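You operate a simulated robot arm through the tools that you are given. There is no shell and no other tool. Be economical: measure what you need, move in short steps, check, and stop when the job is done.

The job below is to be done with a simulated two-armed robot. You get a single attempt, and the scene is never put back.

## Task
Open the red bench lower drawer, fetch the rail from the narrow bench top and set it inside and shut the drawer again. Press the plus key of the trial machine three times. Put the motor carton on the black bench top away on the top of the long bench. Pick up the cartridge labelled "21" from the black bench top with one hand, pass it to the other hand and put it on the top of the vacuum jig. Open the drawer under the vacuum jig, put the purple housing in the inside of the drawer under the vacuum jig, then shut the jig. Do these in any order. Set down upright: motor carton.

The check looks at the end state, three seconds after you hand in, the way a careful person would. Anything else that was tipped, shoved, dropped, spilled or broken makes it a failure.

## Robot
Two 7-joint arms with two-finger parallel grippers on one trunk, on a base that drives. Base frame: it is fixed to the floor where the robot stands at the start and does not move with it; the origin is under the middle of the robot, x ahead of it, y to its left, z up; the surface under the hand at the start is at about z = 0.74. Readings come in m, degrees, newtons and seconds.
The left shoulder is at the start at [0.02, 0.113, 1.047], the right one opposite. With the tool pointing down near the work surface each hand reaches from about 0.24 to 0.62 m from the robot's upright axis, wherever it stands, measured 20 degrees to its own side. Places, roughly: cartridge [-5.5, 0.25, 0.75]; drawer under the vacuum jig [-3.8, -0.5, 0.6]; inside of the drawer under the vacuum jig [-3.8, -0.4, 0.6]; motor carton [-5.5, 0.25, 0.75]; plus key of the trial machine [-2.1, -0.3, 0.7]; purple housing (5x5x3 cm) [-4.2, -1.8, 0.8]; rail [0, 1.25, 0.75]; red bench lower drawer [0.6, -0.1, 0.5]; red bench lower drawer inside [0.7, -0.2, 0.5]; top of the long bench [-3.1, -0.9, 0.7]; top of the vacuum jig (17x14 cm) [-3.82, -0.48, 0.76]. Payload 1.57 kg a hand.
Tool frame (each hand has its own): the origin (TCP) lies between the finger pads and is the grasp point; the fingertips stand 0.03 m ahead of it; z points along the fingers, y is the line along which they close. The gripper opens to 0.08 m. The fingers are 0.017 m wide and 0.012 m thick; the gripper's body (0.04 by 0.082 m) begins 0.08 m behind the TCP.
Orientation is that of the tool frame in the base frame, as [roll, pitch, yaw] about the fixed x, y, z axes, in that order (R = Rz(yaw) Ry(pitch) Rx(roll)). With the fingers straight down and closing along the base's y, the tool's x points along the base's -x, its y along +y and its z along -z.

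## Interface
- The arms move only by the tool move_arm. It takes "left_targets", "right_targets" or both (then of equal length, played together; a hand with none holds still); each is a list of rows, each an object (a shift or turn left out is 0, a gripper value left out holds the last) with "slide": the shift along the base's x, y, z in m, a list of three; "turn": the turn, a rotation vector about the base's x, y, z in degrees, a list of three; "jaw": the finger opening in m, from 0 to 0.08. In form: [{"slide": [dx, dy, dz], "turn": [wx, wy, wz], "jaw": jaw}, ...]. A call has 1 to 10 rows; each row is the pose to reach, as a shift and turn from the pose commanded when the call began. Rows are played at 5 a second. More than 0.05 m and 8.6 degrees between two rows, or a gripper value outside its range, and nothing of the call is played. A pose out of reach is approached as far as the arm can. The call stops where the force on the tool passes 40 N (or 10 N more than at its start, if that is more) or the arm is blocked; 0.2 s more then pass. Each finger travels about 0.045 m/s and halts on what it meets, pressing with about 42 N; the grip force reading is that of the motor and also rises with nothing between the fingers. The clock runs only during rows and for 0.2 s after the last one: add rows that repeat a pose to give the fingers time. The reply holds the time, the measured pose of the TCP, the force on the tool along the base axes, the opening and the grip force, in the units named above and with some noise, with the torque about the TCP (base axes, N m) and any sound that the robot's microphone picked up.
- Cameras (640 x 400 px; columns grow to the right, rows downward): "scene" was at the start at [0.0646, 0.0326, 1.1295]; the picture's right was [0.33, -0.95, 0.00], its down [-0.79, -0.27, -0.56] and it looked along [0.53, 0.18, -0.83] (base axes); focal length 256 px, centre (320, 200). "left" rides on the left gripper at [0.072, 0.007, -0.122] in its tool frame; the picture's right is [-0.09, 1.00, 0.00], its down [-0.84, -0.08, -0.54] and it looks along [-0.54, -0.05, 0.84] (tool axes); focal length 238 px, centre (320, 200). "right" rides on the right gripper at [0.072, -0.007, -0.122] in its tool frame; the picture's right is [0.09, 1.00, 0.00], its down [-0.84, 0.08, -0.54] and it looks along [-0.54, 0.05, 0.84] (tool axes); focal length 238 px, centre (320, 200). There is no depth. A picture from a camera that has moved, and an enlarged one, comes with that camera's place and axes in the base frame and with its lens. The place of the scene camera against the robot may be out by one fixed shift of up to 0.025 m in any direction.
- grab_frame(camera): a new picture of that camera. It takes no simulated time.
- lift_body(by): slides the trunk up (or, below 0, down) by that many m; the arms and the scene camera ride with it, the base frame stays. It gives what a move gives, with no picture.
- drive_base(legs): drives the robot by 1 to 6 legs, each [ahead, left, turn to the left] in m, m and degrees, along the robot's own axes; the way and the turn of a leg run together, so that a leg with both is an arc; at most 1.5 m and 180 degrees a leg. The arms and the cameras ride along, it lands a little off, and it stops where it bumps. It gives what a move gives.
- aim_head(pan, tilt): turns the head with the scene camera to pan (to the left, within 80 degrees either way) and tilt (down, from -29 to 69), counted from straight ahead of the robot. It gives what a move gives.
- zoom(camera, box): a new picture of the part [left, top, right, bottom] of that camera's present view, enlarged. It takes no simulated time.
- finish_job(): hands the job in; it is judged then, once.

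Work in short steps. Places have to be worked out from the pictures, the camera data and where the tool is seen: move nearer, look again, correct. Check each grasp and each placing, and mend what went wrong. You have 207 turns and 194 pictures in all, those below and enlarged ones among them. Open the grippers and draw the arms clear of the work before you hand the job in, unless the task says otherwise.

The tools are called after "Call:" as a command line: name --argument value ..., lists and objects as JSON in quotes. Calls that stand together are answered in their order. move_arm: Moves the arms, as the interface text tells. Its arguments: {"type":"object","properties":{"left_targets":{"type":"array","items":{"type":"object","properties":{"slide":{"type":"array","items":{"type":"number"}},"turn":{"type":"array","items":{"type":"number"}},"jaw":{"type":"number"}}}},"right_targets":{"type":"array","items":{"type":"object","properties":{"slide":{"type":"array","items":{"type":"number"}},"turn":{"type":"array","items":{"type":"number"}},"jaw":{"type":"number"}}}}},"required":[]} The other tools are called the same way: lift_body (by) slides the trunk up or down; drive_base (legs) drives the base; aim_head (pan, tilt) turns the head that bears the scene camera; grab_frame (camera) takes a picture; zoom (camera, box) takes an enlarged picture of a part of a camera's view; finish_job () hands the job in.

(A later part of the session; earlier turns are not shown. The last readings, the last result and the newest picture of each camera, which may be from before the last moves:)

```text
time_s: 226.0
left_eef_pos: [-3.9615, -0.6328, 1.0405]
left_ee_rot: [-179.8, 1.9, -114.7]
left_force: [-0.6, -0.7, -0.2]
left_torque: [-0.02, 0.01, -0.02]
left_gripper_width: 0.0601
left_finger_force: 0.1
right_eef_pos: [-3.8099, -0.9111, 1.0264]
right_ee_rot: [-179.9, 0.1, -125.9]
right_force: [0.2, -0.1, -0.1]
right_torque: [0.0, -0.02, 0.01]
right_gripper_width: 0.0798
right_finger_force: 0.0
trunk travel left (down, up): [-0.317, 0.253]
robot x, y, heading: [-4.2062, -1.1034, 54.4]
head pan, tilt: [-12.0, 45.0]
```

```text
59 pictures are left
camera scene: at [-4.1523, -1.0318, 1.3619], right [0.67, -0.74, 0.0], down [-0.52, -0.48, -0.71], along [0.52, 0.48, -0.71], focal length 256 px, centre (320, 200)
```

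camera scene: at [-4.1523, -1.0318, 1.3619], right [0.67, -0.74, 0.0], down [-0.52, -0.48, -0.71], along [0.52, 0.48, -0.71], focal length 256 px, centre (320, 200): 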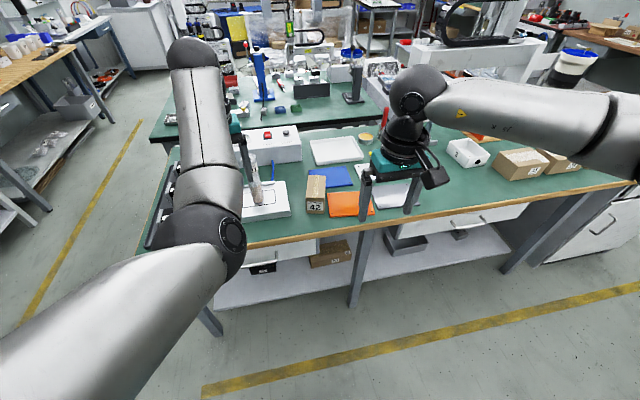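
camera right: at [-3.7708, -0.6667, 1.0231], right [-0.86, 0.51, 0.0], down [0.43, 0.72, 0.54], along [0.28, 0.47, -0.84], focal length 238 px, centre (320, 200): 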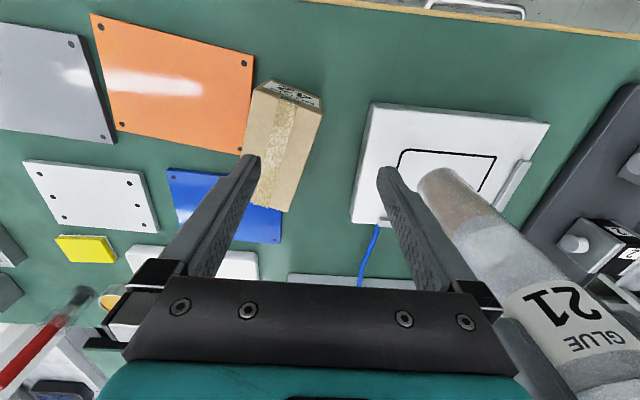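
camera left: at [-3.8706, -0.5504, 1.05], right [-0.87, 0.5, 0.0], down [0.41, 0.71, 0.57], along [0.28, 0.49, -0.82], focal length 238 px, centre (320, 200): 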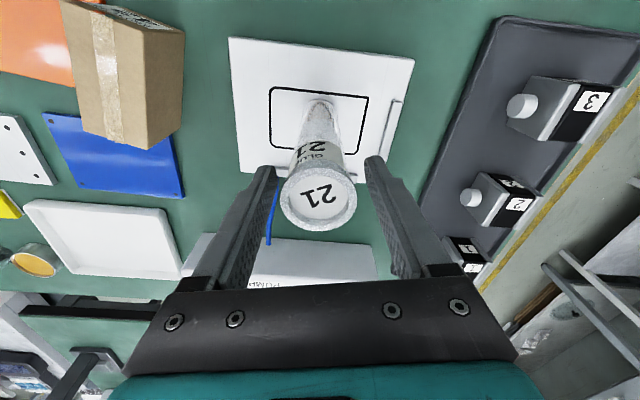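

Both items are placed. Next the drawer under the jig: handle triangulates to ≈(−3.955,−0.60,0.651). Shift left, lower trunk, and orient the right hand (mirror of what worked before): yaw −85°, then tilt.

Call:
drive_base --legs '[[0, 0.26, 0]]'

Call:
lift_body --by -0.217

Call:
move_arm --right_targets '[{"turn": [0, 0, -8.55]}, {"turn": [0, 0, -17.1]}, {"turn": [0, 0, -25.65]}, {"turn": [0, 0, -34.2]}, {"turn": [0, 0, -42.75]}, {"turn": [0, 0, -51.3]}, {"turn": [0, 0, -59.85]}, {"turn": [0, 0, -68.4]}, {"turn": [0, 0, -76.95]}, {"turn": [0, 0, -85.5]}]'

Call:
move_arm --right_targets '[{"slide": [0, 0, -0.015], "turn": [6.9, -4.96, 0]}, {"slide": [0, 0, -0.03], "turn": [13.8, -9.92, 0]}, {"slide": [0, 0, -0.045], "turn": [20.7, -14.9, 0]}, {"slide": [0, 0, -0.06], "turn": [27.6, -19.8, 0]}, {"slide": [0, 0, -0.075], "turn": [34.5, -24.8, 0]}, {"slide": [0, 0, -0.09], "turn": [41.4, -29.8, 0]}, {"slide": [0, 0, -0.105], "turn": [48.3, -34.7, 0]}, {"slide": [0, 0, -0.12], "turn": [55.2, -39.7, 0]}, {"slide": [0, 0, -0.135], "turn": [62.1, -44.6, 0]}, {"slide": [0, 0, -0.15], "turn": [69, -49.6, 0]}]'

Call:
grab_frame --camera "right"

Call:
grab_frame --camera "scene"

```text
time_s: 227.9
left_eef_pos: [-4.1743, -0.481, 1.0406]
left_ee_rot: [-179.8, 2.0, -114.8]
left_force: [-1.0, 0.3, 0.0]
left_torque: [0.01, -0.03, -0.04]
left_gripper_width: 0.06
left_finger_force: 0.1
right_eef_pos: [-4.0214, -0.7599, 1.0277]
right_ee_rot: [-179.9, 0.1, -126.0]
right_force: [0.3, 0.0, 0.5]
right_torque: [-0.01, -0.05, -0.02]
right_gripper_width: 0.0798
right_finger_force: 0.1
trunk travel left (down, up): [-0.317, 0.253]
robot x, y, heading: [-4.4162, -0.9522, 54.5]
head pan, tilt: [-12.0, 45.0]
```

```text
time_s: 230.2
left_eef_pos: [-4.1714, -0.4805, 0.8236]
left_ee_rot: [-179.8, 1.9, -114.9]
left_force: [-0.4, 0.0, 0.2]
left_torque: [-0.02, 0.0, 0.03]
left_gripper_width: 0.0602
left_finger_force: 0.0
right_eef_pos: [-4.0216, -0.7597, 0.8097]
right_ee_rot: [-179.9, 0.1, -126.1]
right_force: [0.0, -0.2, -0.6]
right_torque: [0.01, 0.01, 0.0]
right_gripper_width: 0.0801
right_finger_force: 0.0
trunk travel left (down, up): [-0.1, 0.47]
robot x, y, heading: [-4.4178, -0.9542, 53.8]
head pan, tilt: [-12.0, 45.0]
```

```text
time_s: 232.4
left_eef_pos: [-4.1733, -0.4823, 0.8245]
left_ee_rot: [-179.8, 1.9, -114.8]
left_force: [-0.2, -0.3, -0.3]
left_torque: [-0.01, 0.0, -0.02]
left_gripper_width: 0.0601
left_finger_force: 0.1
right_eef_pos: [-4.0208, -0.7602, 0.8092]
right_ee_rot: [-179.9, 0.0, 148.5]
right_force: [-0.6, 0.1, 0.2]
right_torque: [0.0, -0.02, 0.0]
right_gripper_width: 0.0799
right_finger_force: 0.0
trunk travel left (down, up): [-0.1, 0.47]
robot x, y, heading: [-4.418, -0.9509, 54.1]
head pan, tilt: [-12.0, 45.0]
```

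```text
time_s: 234.6
left_eef_pos: [-4.1724, -0.481, 0.8241]
left_ee_rot: [-179.7, 1.9, -114.8]
left_force: [-1.2, -0.5, 0.4]
left_torque: [0.0, -0.01, 0.0]
left_gripper_width: 0.0598
left_finger_force: 0.1
right_eef_pos: [-4.0567, -0.7069, 0.7275]
right_ee_rot: [132.0, -4.0, 159.5]
right_force: [0.9, -0.1, 0.5]
right_torque: [-0.08, 0.0, 0.01]
right_gripper_width: 0.0799
right_finger_force: 0.0
right hand out of reach, approached as far as the arm can: row 6, 7, 8, 9, 10
trunk travel left (down, up): [-0.1, 0.47]
robot x, y, heading: [-4.4143, -0.9533, 54.3]
head pan, tilt: [-12.0, 45.0]
```

```text
58 pictures are left
camera right: at [-4.1525, -0.7728, 0.8081], right [0.2, 0.64, 0.75], down [0.69, -0.63, 0.36], along [0.7, 0.44, -0.56], focal length 238 px, centre (320, 200)
```

right: 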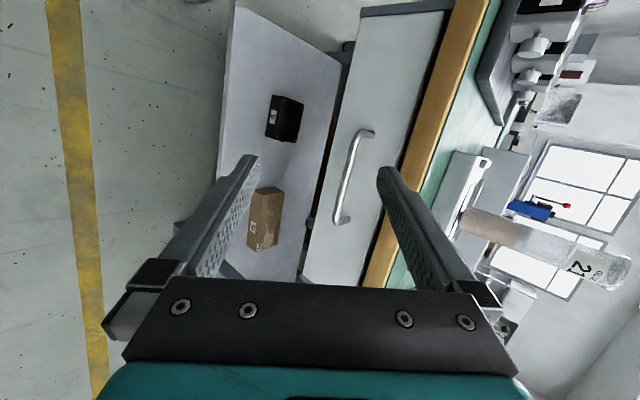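

```text
57 pictures are left
camera scene: at [-4.3636, -0.879, 1.1448], right [0.67, -0.74, 0.0], down [-0.52, -0.48, -0.71], along [0.52, 0.47, -0.71], focal length 256 px, centre (320, 200)
```

scene: 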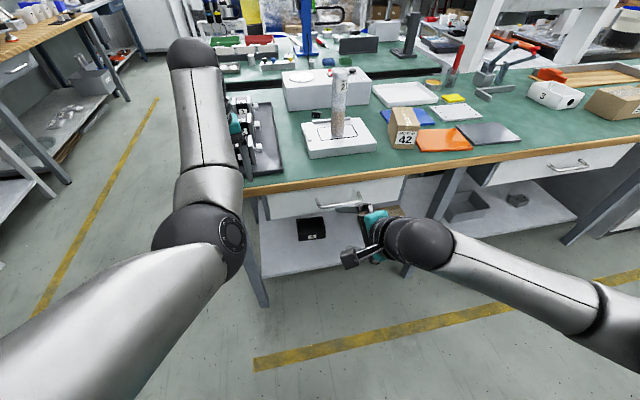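

The hand is pointing ~42° down toward the handle, which is visible between the fingers. Move to a pre-grasp, adding a bit more tilt, with the jaw narrowed.

Call:
move_arm --right_targets '[{"slide": [0.03, 0.015, -0.01], "turn": [0, 0, 0], "jaw": 0.045}, {"slide": [0.055, 0.03, -0.02], "turn": [6, -4.3, 0]}, {"slide": [0.075, 0.045, -0.035], "turn": [12, -8.6, 0]}, {"slide": [0.09, 0.055, -0.045], "turn": [18, -12.9, 0]}]'

Call:
grab_frame --camera "right"

```text
time_s: 235.6
left_eef_pos: [-4.1727, -0.481, 0.8236]
left_ee_rot: [-179.8, 1.9, -114.9]
left_force: [-0.1, -0.2, 0.3]
left_torque: [0.01, -0.02, 0.0]
left_gripper_width: 0.06
left_finger_force: 0.0
right_eef_pos: [-3.9672, -0.6535, 0.6811]
right_ee_rot: [110.6, 1.8, 159.9]
right_force: [0.0, -0.2, -0.2]
right_torque: [-0.01, 0.03, -0.03]
right_gripper_width: 0.0451
right_finger_force: 0.1
trunk travel left (down, up): [-0.1, 0.47]
robot x, y, heading: [-4.4151, -0.9509, 54.2]
head pan, tilt: [-12.0, 45.0]
```

```text
56 pictures are left
camera right: at [-4.0764, -0.7369, 0.715], right [0.01, 0.37, 0.93], down [0.61, -0.74, 0.29], along [0.79, 0.57, -0.23], focal length 238 px, centre (320, 200)
```

right: 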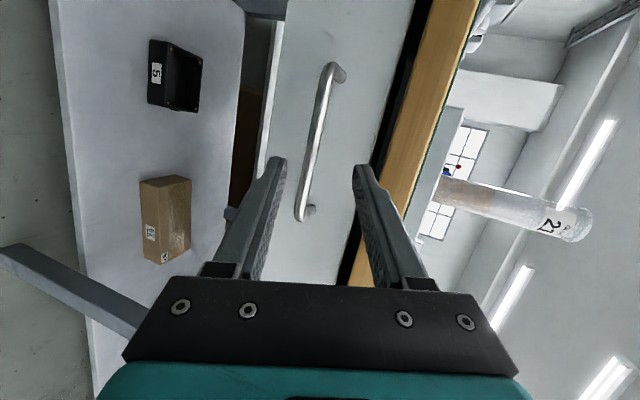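

Well aligned: bar at (−3.952,−0.5955,0.657), 6.4 cm ahead along the fingers. Advance 5 cm and close.

Call:
move_arm --right_targets '[{"slide": [0.005, 0.023, -0.0095]}, {"slide": [0.012, 0.046, -0.019]}, {"slide": [0.012, 0.046, -0.019], "jaw": 0}, {"slide": [0.012, 0.046, -0.019], "jaw": 0}, {"slide": [0.012, 0.046, -0.019], "jaw": 0}, {"slide": [0.012, 0.046, -0.019], "jaw": 0}, {"slide": [0.012, 0.046, -0.019], "jaw": 0}]'

Call:
grab_frame --camera "right"

```text
time_s: 237.2
left_eef_pos: [-4.1712, -0.4808, 0.8233]
left_ee_rot: [-179.9, 1.8, -114.7]
left_force: [-0.5, 0.1, -0.6]
left_torque: [0.03, -0.05, 0.01]
left_gripper_width: 0.06
left_finger_force: 0.1
right_eef_pos: [-3.9559, -0.6091, 0.6578]
right_ee_rot: [111.4, 1.5, 160.0]
right_force: [-2.7, -2.5, -19.1]
right_torque: [0.18, 0.39, -0.38]
right_gripper_width: 0.0118
right_finger_force: 29.2
trunk travel left (down, up): [-0.1, 0.47]
robot x, y, heading: [-4.4166, -0.9515, 54.1]
head pan, tilt: [-12.0, 45.0]
```

```text
55 pictures are left
camera right: at [-4.0651, -0.6921, 0.6933], right [0.01, 0.38, 0.92], down [0.62, -0.73, 0.29], along [0.79, 0.56, -0.24], focal length 238 px, centre (320, 200)
```

right: 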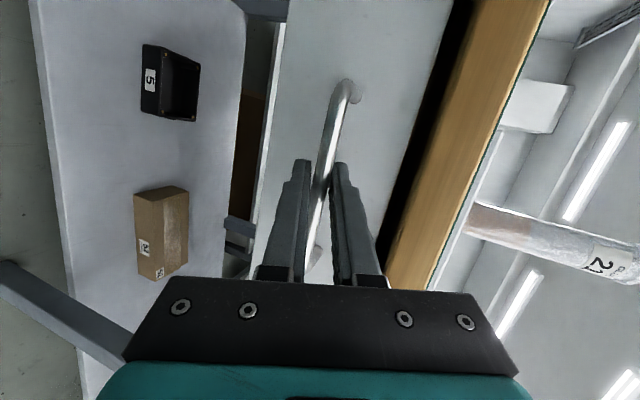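

Bar is gripped. Pull outward along (−0.585,−0.811).

Call:
move_arm --right_targets '[{"slide": [-0.0117, -0.0162, 0]}, {"slide": [-0.0234, -0.0324, 0]}, {"slide": [-0.0351, -0.0487, 0]}, {"slide": [-0.0468, -0.0649, 0]}, {"slide": [-0.0585, -0.0811, 0]}, {"slide": [-0.0702, -0.0973, 0]}, {"slide": [-0.0819, -0.1135, 0]}, {"slide": [-0.0936, -0.1298, 0]}]'

Call:
grab_frame --camera "scene"

```text
time_s: 239.0
left_eef_pos: [-4.172, -0.4802, 0.8234]
left_ee_rot: [-179.8, 1.8, -114.7]
left_force: [-0.3, 0.7, -0.9]
left_torque: [0.02, 0.0, 0.01]
left_gripper_width: 0.06
left_finger_force: 0.0
right_eef_pos: [-4.0498, -0.7373, 0.658]
right_ee_rot: [111.4, 1.7, 160.2]
right_force: [-12.1, 6.6, -21.6]
right_torque: [0.16, 0.37, -0.46]
right_gripper_width: 0.0116
right_finger_force: 28.9
trunk travel left (down, up): [-0.1, 0.47]
robot x, y, heading: [-4.4188, -0.9516, 54.3]
head pan, tilt: [-12.0, 45.0]
```

```text
54 pictures are left
camera scene: at [-4.363, -0.8788, 1.1448], right [0.67, -0.74, 0.0], down [-0.52, -0.48, -0.71], along [0.52, 0.47, -0.71], focal length 256 px, centre (320, 200)
```

scene: 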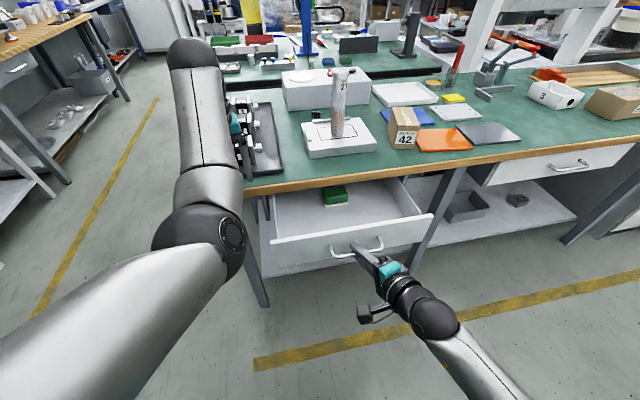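

Drawer is open ~16 cm (a green item lies inside on the left). Pull 3 cm more, then release and withdraw.

Call:
move_arm --right_targets '[{"slide": [-0.0117, -0.0162, 0]}, {"slide": [-0.0175, -0.0243, 0]}, {"slide": [-0.0175, -0.0243, 0], "jaw": 0.05}, {"slide": [-0.0175, -0.0243, 0], "jaw": 0.05}, {"slide": [-0.0175, -0.0243, 0], "jaw": 0.05}, {"slide": [-0.025, -0.05, 0.012], "jaw": 0.05}, {"slide": [-0.03, -0.075, 0.022], "jaw": 0.05}]'

Call:
grab_frame --camera "right"

```text
time_s: 240.6
left_eef_pos: [-4.1735, -0.4827, 0.8252]
left_ee_rot: [-179.8, 1.9, -114.8]
left_force: [-0.1, -0.7, -0.5]
left_torque: [-0.01, 0.02, 0.01]
left_gripper_width: 0.0599
left_finger_force: 0.0
right_eef_pos: [-4.0783, -0.8104, 0.6868]
right_ee_rot: [110.6, 1.7, 159.9]
right_force: [0.0, -0.9, -0.3]
right_torque: [0.0, -0.01, 0.03]
right_gripper_width: 0.0499
right_finger_force: 0.1
trunk travel left (down, up): [-0.1, 0.47]
robot x, y, heading: [-4.4146, -0.9538, 54.3]
head pan, tilt: [-12.0, 45.0]
```

```text
53 pictures are left
camera right: at [-4.187, -0.8952, 0.7207], right [0.01, 0.37, 0.93], down [0.61, -0.73, 0.29], along [0.79, 0.57, -0.23], focal length 238 px, centre (320, 200)
```

right: 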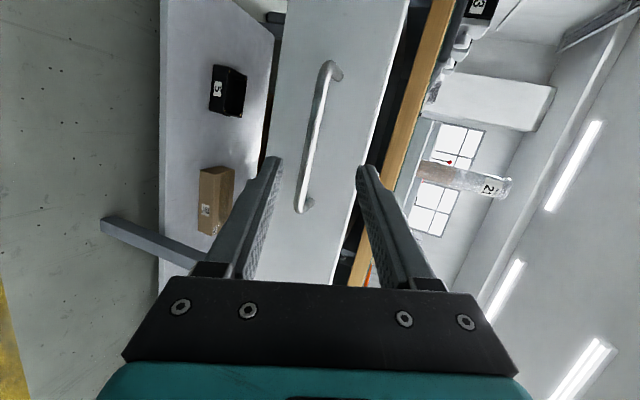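

Released. Now raise and untilt the right hand back toward pointing down, moving it right and up.

Call:
move_arm --right_targets '[{"slide": [0.01, -0.01, 0.03], "turn": [0, 0, 0]}, {"slide": [0.025, -0.018, 0.06], "turn": [-8.0, 3.0, 0]}, {"slide": [0.04, -0.026, 0.09], "turn": [-16, 6.05, 0]}, {"slide": [0.055, -0.036, 0.12], "turn": [-24, 9.1, 0]}, {"slide": [0.07, -0.045, 0.14], "turn": [-32, 12.1, 0]}, {"slide": [0.085, -0.05, 0.15], "turn": [-40, 15.1, 0]}, {"slide": [0.09, -0.05, 0.15], "turn": [-48, 18.2, 0]}, {"slide": [0.09, -0.05, 0.15], "turn": [-56, 21.2, 0]}, {"slide": [0.09, -0.05, 0.15], "turn": [-64.5, 24.4, 0]}]'

Call:
grab_frame --camera "scene"

```text
refused: row 9 steps farther than a row can; nothing moved
```

```text
52 pictures are left
camera scene: at [-4.3631, -0.8799, 1.1449], right [0.67, -0.74, 0.0], down [-0.52, -0.47, -0.71], along [0.52, 0.47, -0.71], focal length 256 px, centre (320, 200)
```

scene: 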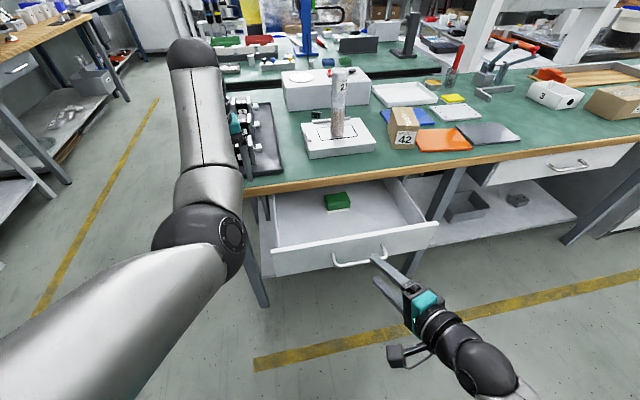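

Call:
move_arm --right_targets '[{"slide": [0.01, -0.01, 0.03], "turn": [0, 0, 0]}, {"slide": [0.025, -0.018, 0.06], "turn": [-7.9, 3.0, 0]}, {"slide": [0.04, -0.026, 0.09], "turn": [-15.9, 6.0, 0]}, {"slide": [0.055, -0.036, 0.12], "turn": [-23.9, 9.0, 0]}, {"slide": [0.07, -0.045, 0.14], "turn": [-31.9, 12.0, 0]}, {"slide": [0.085, -0.05, 0.15], "turn": [-39.9, 15.0, 0]}, {"slide": [0.09, -0.05, 0.15], "turn": [-47.9, 18.0, 0]}, {"slide": [0.09, -0.05, 0.15], "turn": [-55.9, 21.0, 0]}, {"slide": [0.09, -0.05, 0.15], "turn": [-63.8, 24.1, 0]}]'

```text
time_s: 242.6
left_eef_pos: [-4.1724, -0.4806, 0.8242]
left_ee_rot: [-179.8, 1.9, -114.8]
left_force: [-0.2, -0.6, 0.4]
left_torque: [0.04, 0.03, -0.01]
left_gripper_width: 0.0601
left_finger_force: 0.1
right_eef_pos: [-3.9872, -0.8616, 0.8332]
right_ee_rot: [178.9, -0.1, 161.2]
right_force: [1.2, 0.4, 0.2]
right_torque: [0.0, -0.01, -0.03]
right_gripper_width: 0.0499
right_finger_force: 0.0
right hand out of reach, approached as far as the arm can: row 3, 4
trunk travel left (down, up): [-0.1, 0.47]
robot x, y, heading: [-4.4176, -0.9532, 54.2]
head pan, tilt: [-12.0, 45.0]
```

Right hand is vertical again. Raise trunk slightly, back off, turn left ~178° toward the grey bench and strafe to the purple housing.

Call:
lift_body --by 0.06

Call:
drive_base --legs '[[-0.08, 0, 0], [0, 0, 90], [0, 0, 91], [0, 0.7, 0]]'

Call:
aim_head --pan -10 --tilt 45

Call:
grab_frame --camera "scene"

Call:
grab_frame --camera "right"

```text
time_s: 243.6
left_eef_pos: [-4.1735, -0.4808, 0.884]
left_ee_rot: [-179.7, 2.0, -114.8]
left_force: [-0.4, 0.6, 0.1]
left_torque: [0.04, -0.02, -0.02]
left_gripper_width: 0.06
left_finger_force: 0.1
right_eef_pos: [-3.9878, -0.861, 0.893]
right_ee_rot: [178.8, 0.1, 161.3]
right_force: [-0.8, 0.0, -0.4]
right_torque: [-0.02, 0.01, -0.02]
right_gripper_width: 0.0502
right_finger_force: 0.0
trunk travel left (down, up): [-0.16, 0.41]
robot x, y, heading: [-4.4163, -0.9544, 54.1]
head pan, tilt: [-12.0, 45.0]
```

```text
time_s: 255.8
left_eef_pos: [-4.1145, -1.8935, 0.8838]
left_ee_rot: [-179.8, 1.9, 66.6]
left_force: [-0.7, 0.4, -0.2]
left_torque: [0.02, 0.01, -0.02]
left_gripper_width: 0.06
left_finger_force: 0.1
right_eef_pos: [-4.3081, -1.5198, 0.8935]
right_ee_rot: [178.7, 0.1, -17.5]
right_force: [0.5, -0.4, -0.2]
right_torque: [-0.01, -0.01, 0.0]
right_gripper_width: 0.0501
right_finger_force: 0.0
trunk travel left (down, up): [-0.16, 0.41]
robot x, y, heading: [-3.8792, -1.4164, -124.7]
head pan, tilt: [-12.0, 45.0]
```

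```text
time_s: 256.5
left_eef_pos: [-4.1127, -1.8914, 0.8847]
left_ee_rot: [-179.8, 1.9, 66.6]
left_force: [-0.1, 0.4, 0.6]
left_torque: [0.02, 0.0, -0.01]
left_gripper_width: 0.06
left_finger_force: 0.0
right_eef_pos: [-4.309, -1.5184, 0.8929]
right_ee_rot: [178.8, 0.1, -17.4]
right_force: [0.2, -0.9, 0.2]
right_torque: [-0.05, -0.02, 0.0]
right_gripper_width: 0.0498
right_finger_force: 0.0
trunk travel left (down, up): [-0.16, 0.41]
robot x, y, heading: [-3.8817, -1.4169, -124.6]
head pan, tilt: [-10.0, 45.0]
```

```text
51 pictures are left
camera scene: at [-3.9558, -1.473, 1.2049], right [-0.71, 0.7, 0.0], down [0.5, 0.5, -0.71], along [-0.5, -0.5, -0.71], focal length 256 px, centre (320, 200)
```

scene: 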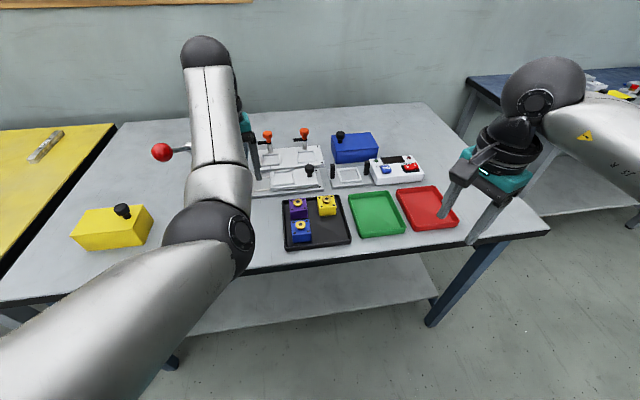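

```text
50 pictures are left
camera right: at [-4.2372, -1.5307, 1.0148], right [-0.21, -0.98, 0.02], down [-0.82, 0.19, 0.54], along [-0.54, 0.1, -0.84], focal length 238 px, centre (320, 200)
```

right: 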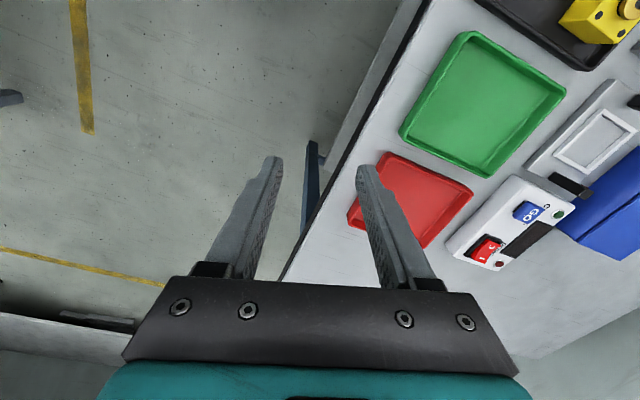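

The left hand hovers near the press fixtures; raise the trunk 0.1 first, then bring the right hand above the purple housing (≈(−4.203,−1.787)) with fore-aft closing.

Call:
lift_body --by 0.1

Call:
move_arm --right_targets '[{"slide": [0.015, -0.038, 0], "turn": [0, 0, -3], "jaw": 0.08}, {"slide": [0.03, -0.076, 0], "turn": [0, 0, -6]}, {"slide": [0.045, -0.115, 0], "turn": [0, 0, -9]}, {"slide": [0.06, -0.153, 0], "turn": [0, 0, -12]}, {"slide": [0.075, -0.19, 0], "turn": [0, 0, -15]}, {"slide": [0.09, -0.23, 0], "turn": [0, 0, -17.3]}, {"slide": [0.1, -0.262, -0.02], "turn": [0, 0, -17.3]}]'

Call:
grab_frame --camera "right"

Call:
grab_frame --camera "scene"

```text
time_s: 257.8
left_eef_pos: [-4.1138, -1.8923, 0.9835]
left_ee_rot: [-179.8, 1.9, 66.7]
left_force: [0.2, -0.3, 0.3]
left_torque: [-0.01, 0.04, 0.01]
left_gripper_width: 0.0602
left_finger_force: 0.2
right_eef_pos: [-4.3089, -1.5182, 0.9922]
right_ee_rot: [178.8, 0.0, -17.4]
right_force: [-0.3, -0.4, -1.3]
right_torque: [-0.02, -0.02, -0.04]
right_gripper_width: 0.0501
right_finger_force: 0.0
trunk travel left (down, up): [-0.26, 0.31]
robot x, y, heading: [-3.8822, -1.413, -124.5]
head pan, tilt: [-10.0, 45.0]
```

```text
time_s: 259.4
left_eef_pos: [-4.1135, -1.8928, 0.9843]
left_ee_rot: [-179.9, 1.9, 66.6]
left_force: [0.2, -0.3, 0.2]
left_torque: [0.0, -0.02, 0.01]
left_gripper_width: 0.06
left_finger_force: 0.0
right_eef_pos: [-4.2096, -1.7787, 0.9743]
right_ee_rot: [178.8, 0.1, -34.8]
right_force: [-0.4, -0.2, -0.2]
right_torque: [0.06, 0.01, -0.03]
right_gripper_width: 0.0801
right_finger_force: 0.0
trunk travel left (down, up): [-0.26, 0.31]
robot x, y, heading: [-3.8801, -1.416, -124.6]
head pan, tilt: [-10.0, 45.0]
```

```text
49 pictures are left
camera right: at [-4.1445, -1.8127, 1.0952], right [-0.49, -0.87, 0.02], down [-0.72, 0.42, 0.54], along [-0.48, 0.25, -0.84], focal length 238 px, centre (320, 200)
```

right: 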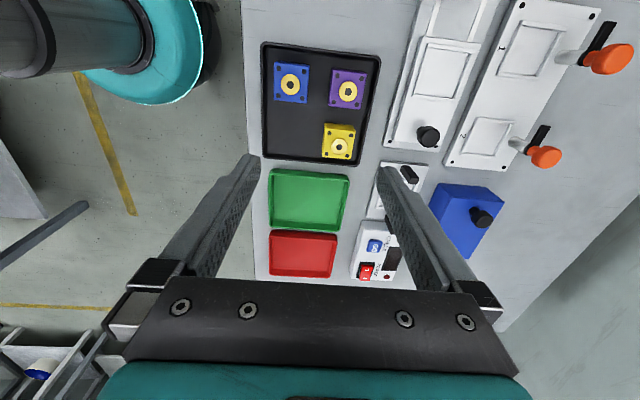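

```text
48 pictures are left
camera scene: at [-3.9556, -1.4734, 1.3049], right [-0.71, 0.7, 0.0], down [0.5, 0.51, -0.71], along [-0.5, -0.5, -0.71], focal length 256 px, centre (320, 200)
```

scene: 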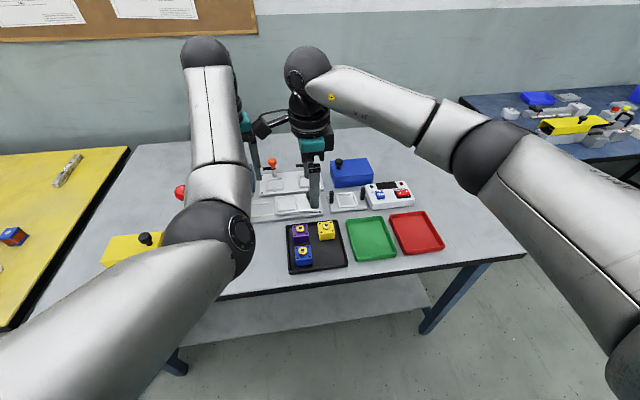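

Purple housing at ≈(−4.205,−1.826), gap to blue ~2.5 cm. Move above and down to z≈0.85, then recheck.

Call:
move_arm --right_targets '[{"slide": [0.003, -0.024, -0.02], "jaw": 0.075}, {"slide": [0.005, -0.047, -0.05], "jaw": 0.07}, {"slide": [0.005, -0.047, -0.09], "jaw": 0.065}, {"slide": [0.005, -0.047, -0.12], "jaw": 0.065}]'

Call:
grab_frame --camera "right"

```text
time_s: 259.9
left_eef_pos: [-4.1075, -1.9012, 0.981]
left_ee_rot: [179.6, 2.5, 68.0]
left_force: [-4.2, -4.9, -1.1]
left_torque: [0.46, -0.4, 0.24]
left_gripper_width: 0.0599
left_finger_force: 0.0
right_eef_pos: [-4.2002, -1.817, 0.9405]
right_ee_rot: [179.1, -0.4, -33.1]
right_force: [3.6, 4.3, 1.5]
right_torque: [-0.78, 0.38, 0.42]
right_gripper_width: 0.0701
right_finger_force: 0.2
trunk travel left (down, up): [-0.26, 0.31]
robot x, y, heading: [-3.8783, -1.4186, -124.7]
head pan, tilt: [-10.0, 45.0]
stopped in row 2 (left hand): the force on the tool passed its limit at 72 N (the readings are from after the stop); the commanded pose is now the measured one
```

```text
47 pictures are left
camera right: at [-4.1351, -1.8488, 1.0626], right [-0.47, -0.89, 0.02], down [-0.74, 0.4, 0.54], along [-0.48, 0.24, -0.84], focal length 238 px, centre (320, 200)
```

right: 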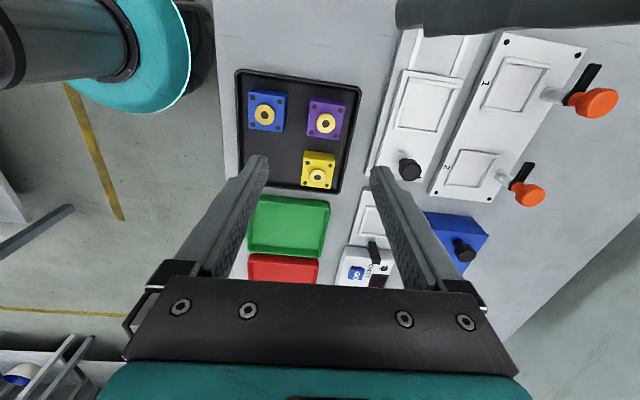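

The two hands touched. Separate them: lift both slightly, swing the left hand outward to the left (above the press handle), and retry.

Call:
move_arm --right_targets '[{"slide": [-0.01, 0.02, 0.03]}, {"slide": [-0.02, 0.04, 0.04]}, {"slide": [-0.02, 0.04, 0.04]}, {"slide": [-0.02, 0.04, 0.04]}, {"slide": [-0.02, 0.04, 0.04]}, {"slide": [-0.02, 0.04, 0.04]}, {"slide": [-0.02, 0.04, 0.04]}]' --left_targets '[{"slide": [0, 0, 0.03]}, {"slide": [0.0, 0.0, 0.06]}, {"slide": [0.04, 0.0, 0.08]}, {"slide": [0.08, -0.005, 0.08]}, {"slide": [0.12, -0.01, 0.08]}, {"slide": [0.16, -0.015, 0.08]}, {"slide": [0.2, -0.02, 0.08]}]'

Call:
grab_frame --camera "scene"

```text
time_s: 261.6
left_eef_pos: [-3.9004, -1.9451, 1.0602]
left_ee_rot: [179.7, 2.4, 67.9]
left_force: [-0.3, 0.3, -0.8]
left_torque: [0.01, 0.01, 0.04]
left_gripper_width: 0.0601
left_finger_force: 0.1
left hand out of reach, approached as far as the arm can: row 1, 2, 3, 4, 5, 6, 7
right_eef_pos: [-4.2199, -1.7784, 0.9812]
right_ee_rot: [178.9, -0.4, -33.2]
right_force: [0.0, 0.3, 0.4]
right_torque: [0.01, -0.02, 0.02]
right_gripper_width: 0.0703
right_finger_force: 0.1
trunk travel left (down, up): [-0.26, 0.31]
robot x, y, heading: [-3.8842, -1.4194, -124.6]
head pan, tilt: [-10.0, 45.0]
```

```text
46 pictures are left
camera scene: at [-3.9555, -1.4729, 1.3049], right [-0.71, 0.7, 0.0], down [0.5, 0.5, -0.71], along [-0.5, -0.5, -0.71], focal length 256 px, centre (320, 200)
```

scene: 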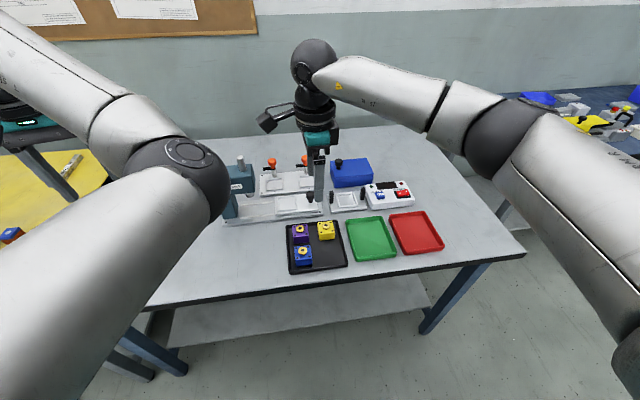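

Left hand is clear. Continue with the right hand to above the purple housing.

Call:
move_arm --right_targets '[{"slide": [0.005, -0.02, -0.03], "jaw": 0.065}, {"slide": [0.01, -0.035, -0.065], "jaw": 0.065}, {"slide": [0.015, -0.048, -0.1], "jaw": 0.065}, {"slide": [0.015, -0.048, -0.13], "jaw": 0.065}]'

Call:
grab_frame --camera "right"

```text
time_s: 262.6
left_eef_pos: [-3.9016, -1.9459, 1.0606]
left_ee_rot: [179.7, 2.4, 67.8]
left_force: [-0.2, -0.3, 0.5]
left_torque: [-0.01, -0.04, 0.01]
left_gripper_width: 0.0601
left_finger_force: 0.1
right_eef_pos: [-4.2058, -1.8247, 0.8499]
right_ee_rot: [178.9, -0.4, -33.1]
right_force: [-0.7, 0.0, 0.8]
right_torque: [0.03, 0.03, 0.04]
right_gripper_width: 0.065
right_finger_force: 0.1
trunk travel left (down, up): [-0.26, 0.31]
robot x, y, heading: [-3.8847, -1.4151, -124.5]
head pan, tilt: [-10.0, 45.0]
```

```text
45 pictures are left
camera right: at [-4.1417, -1.8558, 0.9722], right [-0.47, -0.88, 0.02], down [-0.74, 0.4, 0.54], along [-0.48, 0.24, -0.84], focal length 238 px, centre (320, 200)
```

right: 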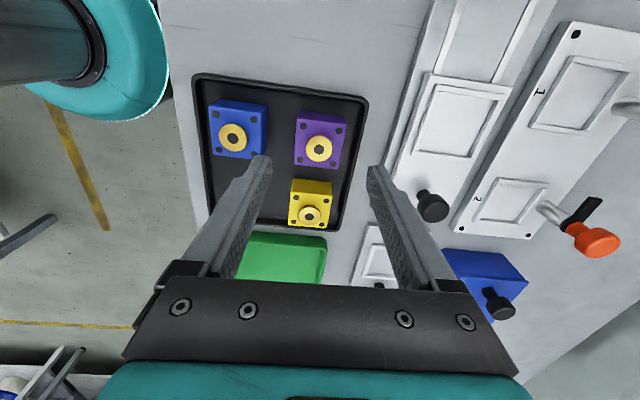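

Centred. Narrow the jaw to 0.055 so the finger fits between blue and purple, then descend and grasp.

Call:
move_arm --right_targets '[{"slide": [0.004, -0.003, 0], "jaw": 0.055}, {"slide": [0.004, -0.003, -0.02], "jaw": 0.055}, {"slide": [0.004, -0.003, -0.035], "jaw": 0.055}]'

Call:
grab_frame --camera "right"

```text
time_s: 263.4
left_eef_pos: [-3.9011, -1.9446, 1.0604]
left_ee_rot: [179.6, 2.4, 68.0]
left_force: [0.1, 0.2, -0.7]
left_torque: [-0.02, 0.04, 0.0]
left_gripper_width: 0.06
left_finger_force: 0.1
right_eef_pos: [-4.2013, -1.827, 0.8152]
right_ee_rot: [178.9, -0.5, -33.1]
right_force: [0.3, -0.2, 0.0]
right_torque: [0.0, -0.02, 0.01]
right_gripper_width: 0.0551
right_finger_force: 0.1
trunk travel left (down, up): [-0.26, 0.31]
robot x, y, heading: [-3.8816, -1.416, -124.5]
head pan, tilt: [-10.0, 45.0]
```

```text
44 pictures are left
camera right: at [-4.1367, -1.8584, 0.9376], right [-0.47, -0.88, 0.02], down [-0.74, 0.4, 0.54], along [-0.48, 0.24, -0.84], focal length 238 px, centre (320, 200)
```

right: 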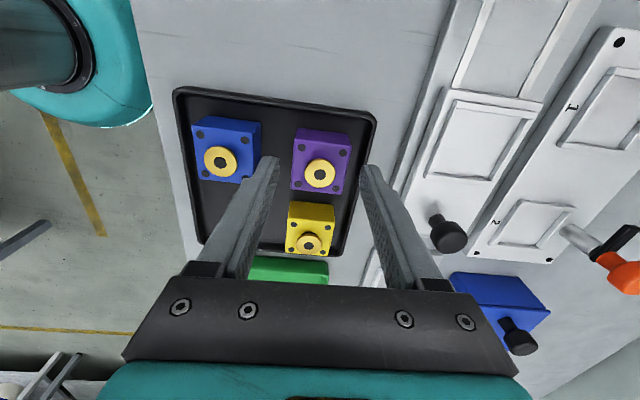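

Call:
move_arm --right_targets '[{"slide": [0, 0, -0.013]}, {"slide": [0, 0, -0.025]}, {"slide": [0, 0, -0.025], "jaw": 0.0}, {"slide": [0, 0, -0.025], "jaw": 0.0}, {"slide": [0, 0, -0.025], "jaw": 0.0}]'

Call:
grab_frame --camera "right"

```text
time_s: 264.6
left_eef_pos: [-3.9022, -1.9462, 1.061]
left_ee_rot: [179.7, 2.3, 67.9]
left_force: [0.3, -0.3, -0.5]
left_torque: [0.0, -0.03, 0.0]
left_gripper_width: 0.0601
left_finger_force: 0.0
right_eef_pos: [-4.2015, -1.8289, 0.7905]
right_ee_rot: [178.9, -0.4, -33.1]
right_force: [0.5, -0.5, 0.5]
right_torque: [0.01, 0.0, -0.01]
right_gripper_width: 0.0416
right_finger_force: 33.0
trunk travel left (down, up): [-0.26, 0.31]
robot x, y, heading: [-3.8814, -1.4157, -124.4]
head pan, tilt: [-10.0, 45.0]
```

```text
43 pictures are left
camera right: at [-4.1376, -1.8596, 0.9122], right [-0.47, -0.88, 0.02], down [-0.74, 0.4, 0.54], along [-0.48, 0.24, -0.84], focal length 238 px, centre (320, 200)
```

right: 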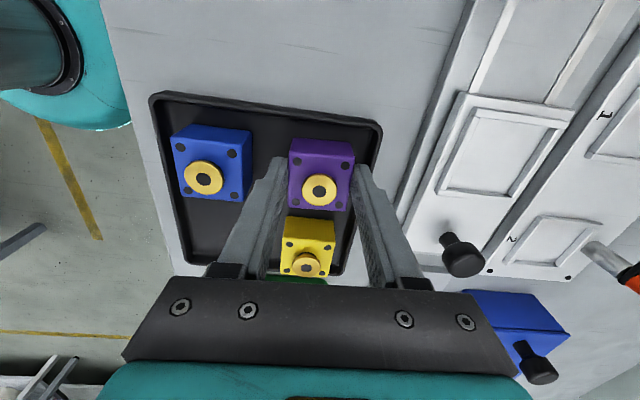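

Purple housing is gripped (42 mm). Lift it, turn around clockwise, and strafe to the open drawer.

Call:
move_arm --right_targets '[{"slide": [0, 0, 0.04]}, {"slide": [0, 0, 0.08]}, {"slide": [0, 0, 0.12]}]'

Call:
drive_base --legs '[[0.03, 0, 0], [0, 0, -90], [0, 0, -91.3], [0.04, 0.5, 0]]'

Call:
aim_head --pan -5 --tilt 50

Call:
grab_frame --camera "scene"

Call:
grab_frame --camera "right"

```text
time_s: 265.4
left_eef_pos: [-3.901, -1.9441, 1.0613]
left_ee_rot: [179.7, 2.4, 68.0]
left_force: [-0.2, 0.1, 0.5]
left_torque: [-0.02, 0.01, -0.03]
left_gripper_width: 0.0599
left_finger_force: 0.1
right_eef_pos: [-4.2007, -1.8276, 0.9094]
right_ee_rot: [179.0, -0.4, -33.2]
right_force: [-0.8, -0.9, -1.4]
right_torque: [0.0, 0.01, -0.03]
right_gripper_width: 0.0415
right_finger_force: 42.0
trunk travel left (down, up): [-0.26, 0.31]
robot x, y, heading: [-3.8809, -1.4115, -124.5]
head pan, tilt: [-10.0, 45.0]
```

```text
time_s: 276.4
left_eef_pos: [-4.2365, -0.5856, 1.0612]
left_ee_rot: [179.7, 2.4, -114.1]
left_force: [0.1, -0.4, 0.0]
left_torque: [-0.01, -0.04, 0.04]
left_gripper_width: 0.0598
left_finger_force: 0.1
right_eef_pos: [-3.9409, -0.7115, 0.9092]
right_ee_rot: [178.9, -0.4, 144.8]
right_force: [0.0, -0.5, -1.4]
right_torque: [-0.01, -0.01, 0.0]
right_gripper_width: 0.041
right_finger_force: 41.6
trunk travel left (down, up): [-0.26, 0.31]
robot x, y, heading: [-4.2785, -1.1105, 53.8]
head pan, tilt: [-10.0, 45.0]
```

```text
time_s: 277.1
left_eef_pos: [-4.2365, -0.5842, 1.0603]
left_ee_rot: [179.7, 2.4, -114.1]
left_force: [0.1, 0.0, -0.5]
left_torque: [0.0, 0.02, 0.0]
left_gripper_width: 0.0601
left_finger_force: 0.2
right_eef_pos: [-3.9405, -0.7108, 0.9086]
right_ee_rot: [178.9, -0.4, 144.8]
right_force: [0.5, 0.4, -1.6]
right_torque: [0.01, -0.02, -0.03]
right_gripper_width: 0.0413
right_finger_force: 42.6
trunk travel left (down, up): [-0.26, 0.31]
robot x, y, heading: [-4.2767, -1.1101, 53.7]
head pan, tilt: [-5.0, 50.0]
```

```text
42 pictures are left
camera scene: at [-4.2302, -1.037, 1.298], right [0.75, -0.66, 0.0], down [-0.51, -0.57, -0.64], along [0.43, 0.48, -0.77], focal length 256 px, centre (320, 200)
```

scene: 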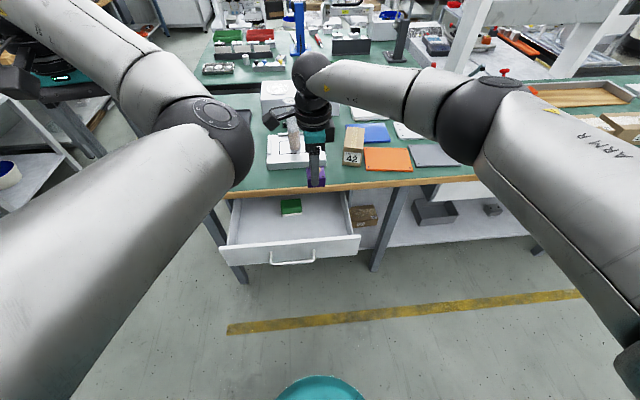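

```text
41 pictures are left
camera right: at [-4.0044, -0.6779, 1.0308], right [0.5, 0.87, 0.02], down [0.73, -0.43, 0.54], along [0.47, -0.25, -0.84], focal length 238 px, centre (320, 200)
```

right: 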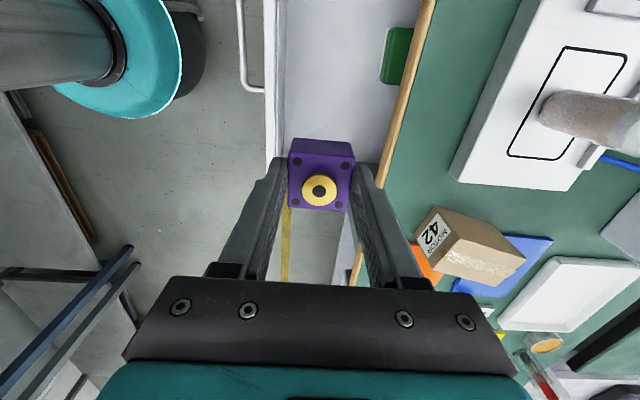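

The hand is right over the drawer opening (F≈−0.087, between front panel and bench edge). Lower by trunk 0.2 m and check.

Call:
lift_body --by -0.19

Call:
grab_frame --camera "right"

```text
time_s: 279.2
left_eef_pos: [-4.2356, -0.5838, 0.8693]
left_ee_rot: [179.7, 2.4, -114.1]
left_force: [-0.3, 1.0, 0.7]
left_torque: [-0.02, -0.02, -0.01]
left_gripper_width: 0.0601
left_finger_force: 0.0
right_eef_pos: [-3.9407, -0.7117, 0.7187]
right_ee_rot: [178.9, -0.3, 144.8]
right_force: [0.6, -0.3, -1.8]
right_torque: [0.03, -0.05, 0.0]
right_gripper_width: 0.0412
right_finger_force: 42.2
trunk travel left (down, up): [-0.07, 0.5]
robot x, y, heading: [-4.271, -1.113, 53.6]
head pan, tilt: [-5.0, 50.0]
```

```text
40 pictures are left
camera right: at [-4.0044, -0.6778, 0.8411], right [0.5, 0.87, 0.02], down [0.73, -0.43, 0.54], along [0.47, -0.25, -0.84], focal length 238 px, centre (320, 200)
```

right: 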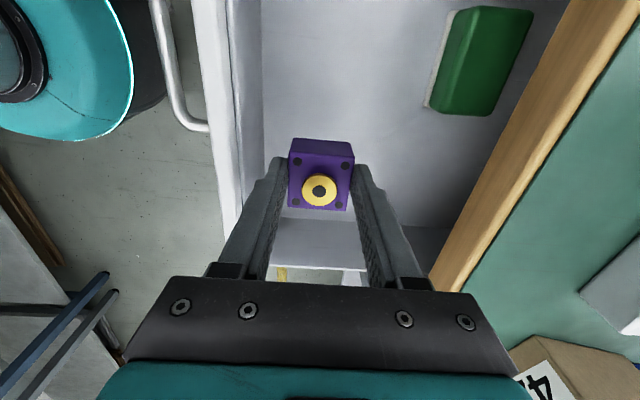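

Housing is descending inside the drawer with clearance. Lower with the arm until contact.

Call:
move_arm --right_targets '[{"slide": [0, 0, -0.02]}, {"slide": [0, 0, -0.035]}, {"slide": [0, 0, -0.045]}, {"slide": [0, 0, -0.052]}, {"slide": [0, 0, -0.059]}, {"slide": [0, 0, -0.066]}]'

Call:
grab_frame --camera "right"

```text
time_s: 280.6
left_eef_pos: [-4.2358, -0.5859, 0.8715]
left_ee_rot: [179.8, 2.4, -114.1]
left_force: [0.3, -0.1, 0.6]
left_torque: [0.0, 0.0, 0.0]
left_gripper_width: 0.0601
left_finger_force: 0.0
right_eef_pos: [-3.9401, -0.7126, 0.656]
right_ee_rot: [178.8, -0.4, 144.9]
right_force: [0.0, -1.8, 6.8]
right_torque: [-0.28, 0.04, 0.01]
right_gripper_width: 0.0414
right_finger_force: 41.9
trunk travel left (down, up): [-0.07, 0.5]
robot x, y, heading: [-4.276, -1.1124, 53.6]
head pan, tilt: [-5.0, 50.0]
```

```text
39 pictures are left
camera right: at [-4.0041, -0.6782, 0.7771], right [0.5, 0.87, 0.02], down [0.73, -0.43, 0.54], along [0.47, -0.25, -0.84], focal length 238 px, centre (320, 200)
```

right: 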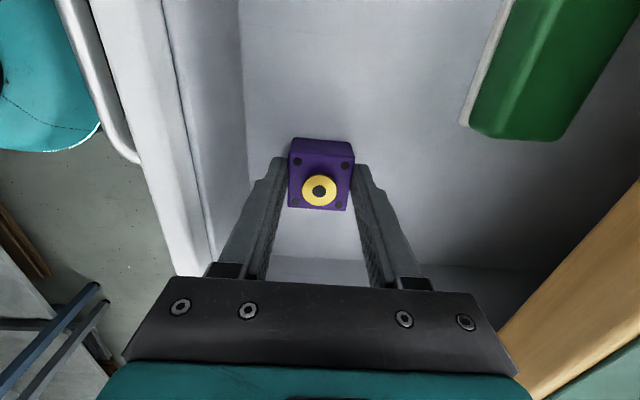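

Contact with the drawer floor. Release and rise vertically with the trunk.

Call:
move_arm --right_targets '[{"slide": [0, 0, -0.001]}, {"slide": [0, 0, 0], "jaw": 0.056}, {"slide": [0, 0, 0], "jaw": 0.056}, {"slide": [0, 0, 0.002], "jaw": 0.056}]'

Call:
lift_body --by 0.2

Call:
grab_frame --camera "right"

```text
time_s: 281.6
left_eef_pos: [-4.2354, -0.5838, 0.8712]
left_ee_rot: [179.7, 2.3, -114.2]
left_force: [0.1, 0.3, 0.0]
left_torque: [-0.01, -0.05, 0.03]
left_gripper_width: 0.0602
left_finger_force: 0.0
right_eef_pos: [-3.9389, -0.711, 0.6562]
right_ee_rot: [178.8, -0.4, 144.8]
right_force: [0.0, -1.2, -1.2]
right_torque: [0.02, -0.02, 0.02]
right_gripper_width: 0.0561
right_finger_force: 0.0
trunk travel left (down, up): [-0.07, 0.5]
robot x, y, heading: [-4.2783, -1.1127, 53.5]
head pan, tilt: [-5.0, 50.0]
```

```text
time_s: 283.8
left_eef_pos: [-4.235, -0.585, 1.0708]
left_ee_rot: [179.8, 2.4, -114.1]
left_force: [0.4, -0.5, -0.4]
left_torque: [0.01, 0.02, -0.02]
left_gripper_width: 0.0601
left_finger_force: 0.1
right_eef_pos: [-3.94, -0.7117, 0.8554]
right_ee_rot: [178.9, -0.3, 144.7]
right_force: [-0.1, 0.6, -0.3]
right_torque: [-0.02, 0.01, 0.04]
right_gripper_width: 0.0559
right_finger_force: 0.1
trunk travel left (down, up): [-0.27, 0.3]
robot x, y, heading: [-4.2764, -1.1126, 53.7]
head pan, tilt: [-5.0, 50.0]
```

```text
38 pictures are left
camera right: at [-4.0038, -0.6777, 0.9773], right [0.5, 0.87, 0.02], down [0.73, -0.43, 0.54], along [0.47, -0.25, -0.84], focal length 238 px, centre (320, 200)
```

right: 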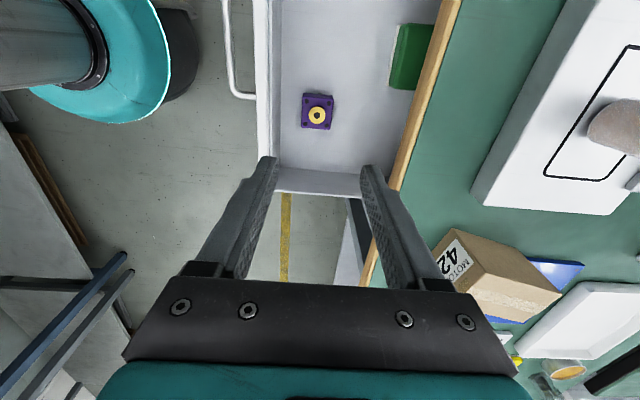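

Housing is in the drawer. Now set up to push it shut: strafe left, back off, retract the hand, and tilt it forward with closed fingers.

Call:
drive_base --legs '[[-0.1, 0.17, 0]]'

Call:
move_arm --right_targets '[{"slide": [-0.015, -0.03, 0], "jaw": 0}, {"slide": [-0.03, -0.06, 0]}, {"slide": [-0.04, -0.085, 0], "turn": [6.8, -5, 0]}, {"slide": [-0.05, -0.1, 0], "turn": [13.6, -10, 0]}, {"slide": [-0.05, -0.1, 0], "turn": [20.4, -15, 0]}, {"slide": [-0.05, -0.1, 0], "turn": [27.2, -20, 0]}, {"slide": [-0.05, -0.1, 0], "turn": [34, -25, 0]}, {"slide": [-0.05, -0.1, 0], "turn": [40.8, -30, 0]}, {"slide": [-0.05, -0.1, 0], "turn": [47.6, -35, 0]}]'

Call:
grab_frame --camera "right"

Call:
grab_frame --camera "scene"

```text
time_s: 285.3
left_eef_pos: [-4.4317, -0.5669, 1.0702]
left_ee_rot: [179.8, 2.4, -114.0]
left_force: [0.1, 0.9, -0.3]
left_torque: [0.0, -0.05, -0.01]
left_gripper_width: 0.0599
left_finger_force: 0.1
right_eef_pos: [-4.1357, -0.693, 0.8565]
right_ee_rot: [178.9, -0.4, 144.9]
right_force: [-0.2, -0.4, 0.0]
right_torque: [0.0, -0.03, -0.01]
right_gripper_width: 0.056
right_finger_force: 0.0
trunk travel left (down, up): [-0.27, 0.3]
robot x, y, heading: [-4.4682, -1.096, 53.8]
head pan, tilt: [-5.0, 50.0]
```

```text
time_s: 287.3
left_eef_pos: [-4.4322, -0.5669, 1.0709]
left_ee_rot: [179.8, 2.3, -114.0]
left_force: [-0.2, 0.8, -0.4]
left_torque: [-0.05, -0.07, -0.01]
left_gripper_width: 0.0598
left_finger_force: 0.0
right_eef_pos: [-4.2066, -0.775, 0.8724]
right_ee_rot: [120.1, 1.3, 144.1]
right_force: [0.0, 0.1, 0.1]
right_torque: [0.01, -0.01, 0.02]
right_gripper_width: 0.0003
right_finger_force: 21.2
right hand out of reach, approached as far as the arm can: row 9
trunk travel left (down, up): [-0.27, 0.3]
robot x, y, heading: [-4.4661, -1.094, 53.6]
head pan, tilt: [-5.0, 50.0]
```

```text
37 pictures are left
camera right: at [-4.3301, -0.821, 0.9261], right [0.2, 0.47, 0.86], down [0.42, -0.83, 0.36], along [0.88, 0.29, -0.37], focal length 238 px, centre (320, 200)
```

right: 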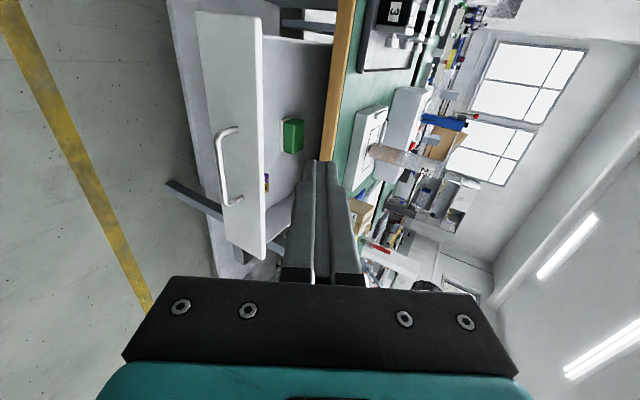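

```text
36 pictures are left
camera scene: at [-4.4258, -1.0188, 1.308], right [0.75, -0.66, 0.0], down [-0.51, -0.58, -0.64], along [0.43, 0.48, -0.77], focal length 256 px, centre (320, 200)
```

scene: 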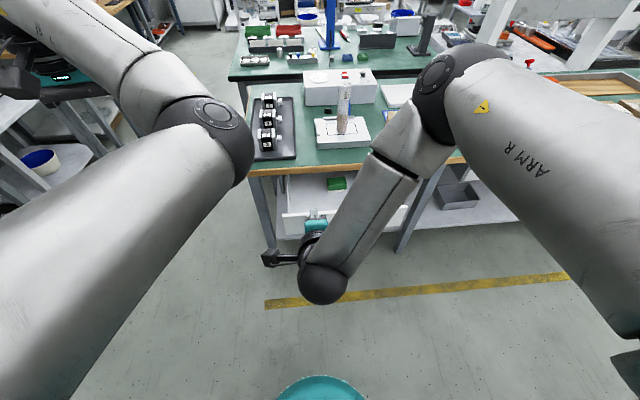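

Tilted ~60°. Strafe right 0.09 and lower the trunk 0.2 to put the tip at the handle height.

Call:
drive_base --legs '[[0, -0.09, 0]]'

Call:
lift_body --by -0.2

Call:
grab_frame --camera "right"

```text
time_s: 288.4
left_eef_pos: [-4.3581, -0.6209, 1.0708]
left_ee_rot: [179.5, 2.4, -114.0]
left_force: [0.2, 0.0, -1.0]
left_torque: [0.0, 0.02, -0.03]
left_gripper_width: 0.06
left_finger_force: 0.0
right_eef_pos: [-4.1322, -0.8295, 0.8714]
right_ee_rot: [120.2, 1.0, 144.2]
right_force: [0.9, 0.1, 0.1]
right_torque: [0.02, 0.0, -0.02]
right_gripper_width: 0.0
right_finger_force: 20.8
trunk travel left (down, up): [-0.27, 0.3]
robot x, y, heading: [-4.3975, -1.1466, 53.8]
head pan, tilt: [-5.0, 50.0]
```

```text
time_s: 290.6
left_eef_pos: [-4.3598, -0.6206, 0.8703]
left_ee_rot: [179.6, 2.4, -113.9]
left_force: [0.8, -0.3, 0.7]
left_torque: [0.02, -0.02, -0.01]
left_gripper_width: 0.0599
left_finger_force: 0.1
right_eef_pos: [-4.1341, -0.8303, 0.6724]
right_ee_rot: [120.3, 1.3, 144.3]
right_force: [-0.4, -0.3, -1.1]
right_torque: [-0.01, -0.03, 0.01]
right_gripper_width: 0.0002
right_finger_force: 21.5
trunk travel left (down, up): [-0.07, 0.5]
robot x, y, heading: [-4.3928, -1.1478, 53.6]
head pan, tilt: [-5.0, 50.0]
```

```text
35 pictures are left
camera right: at [-4.2572, -0.8751, 0.7261], right [0.2, 0.47, 0.86], down [0.42, -0.83, 0.36], along [0.88, 0.29, -0.37], focal length 238 px, centre (320, 200)
```

right: 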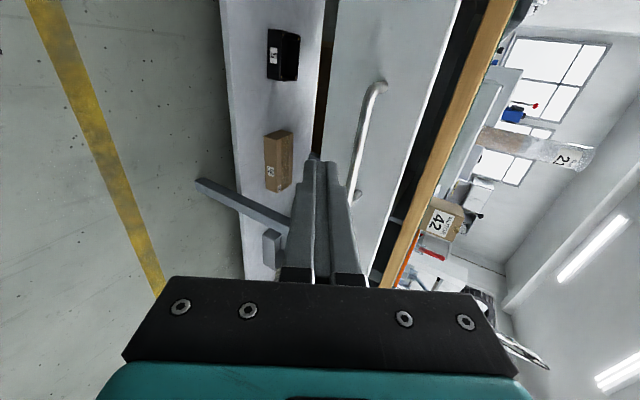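

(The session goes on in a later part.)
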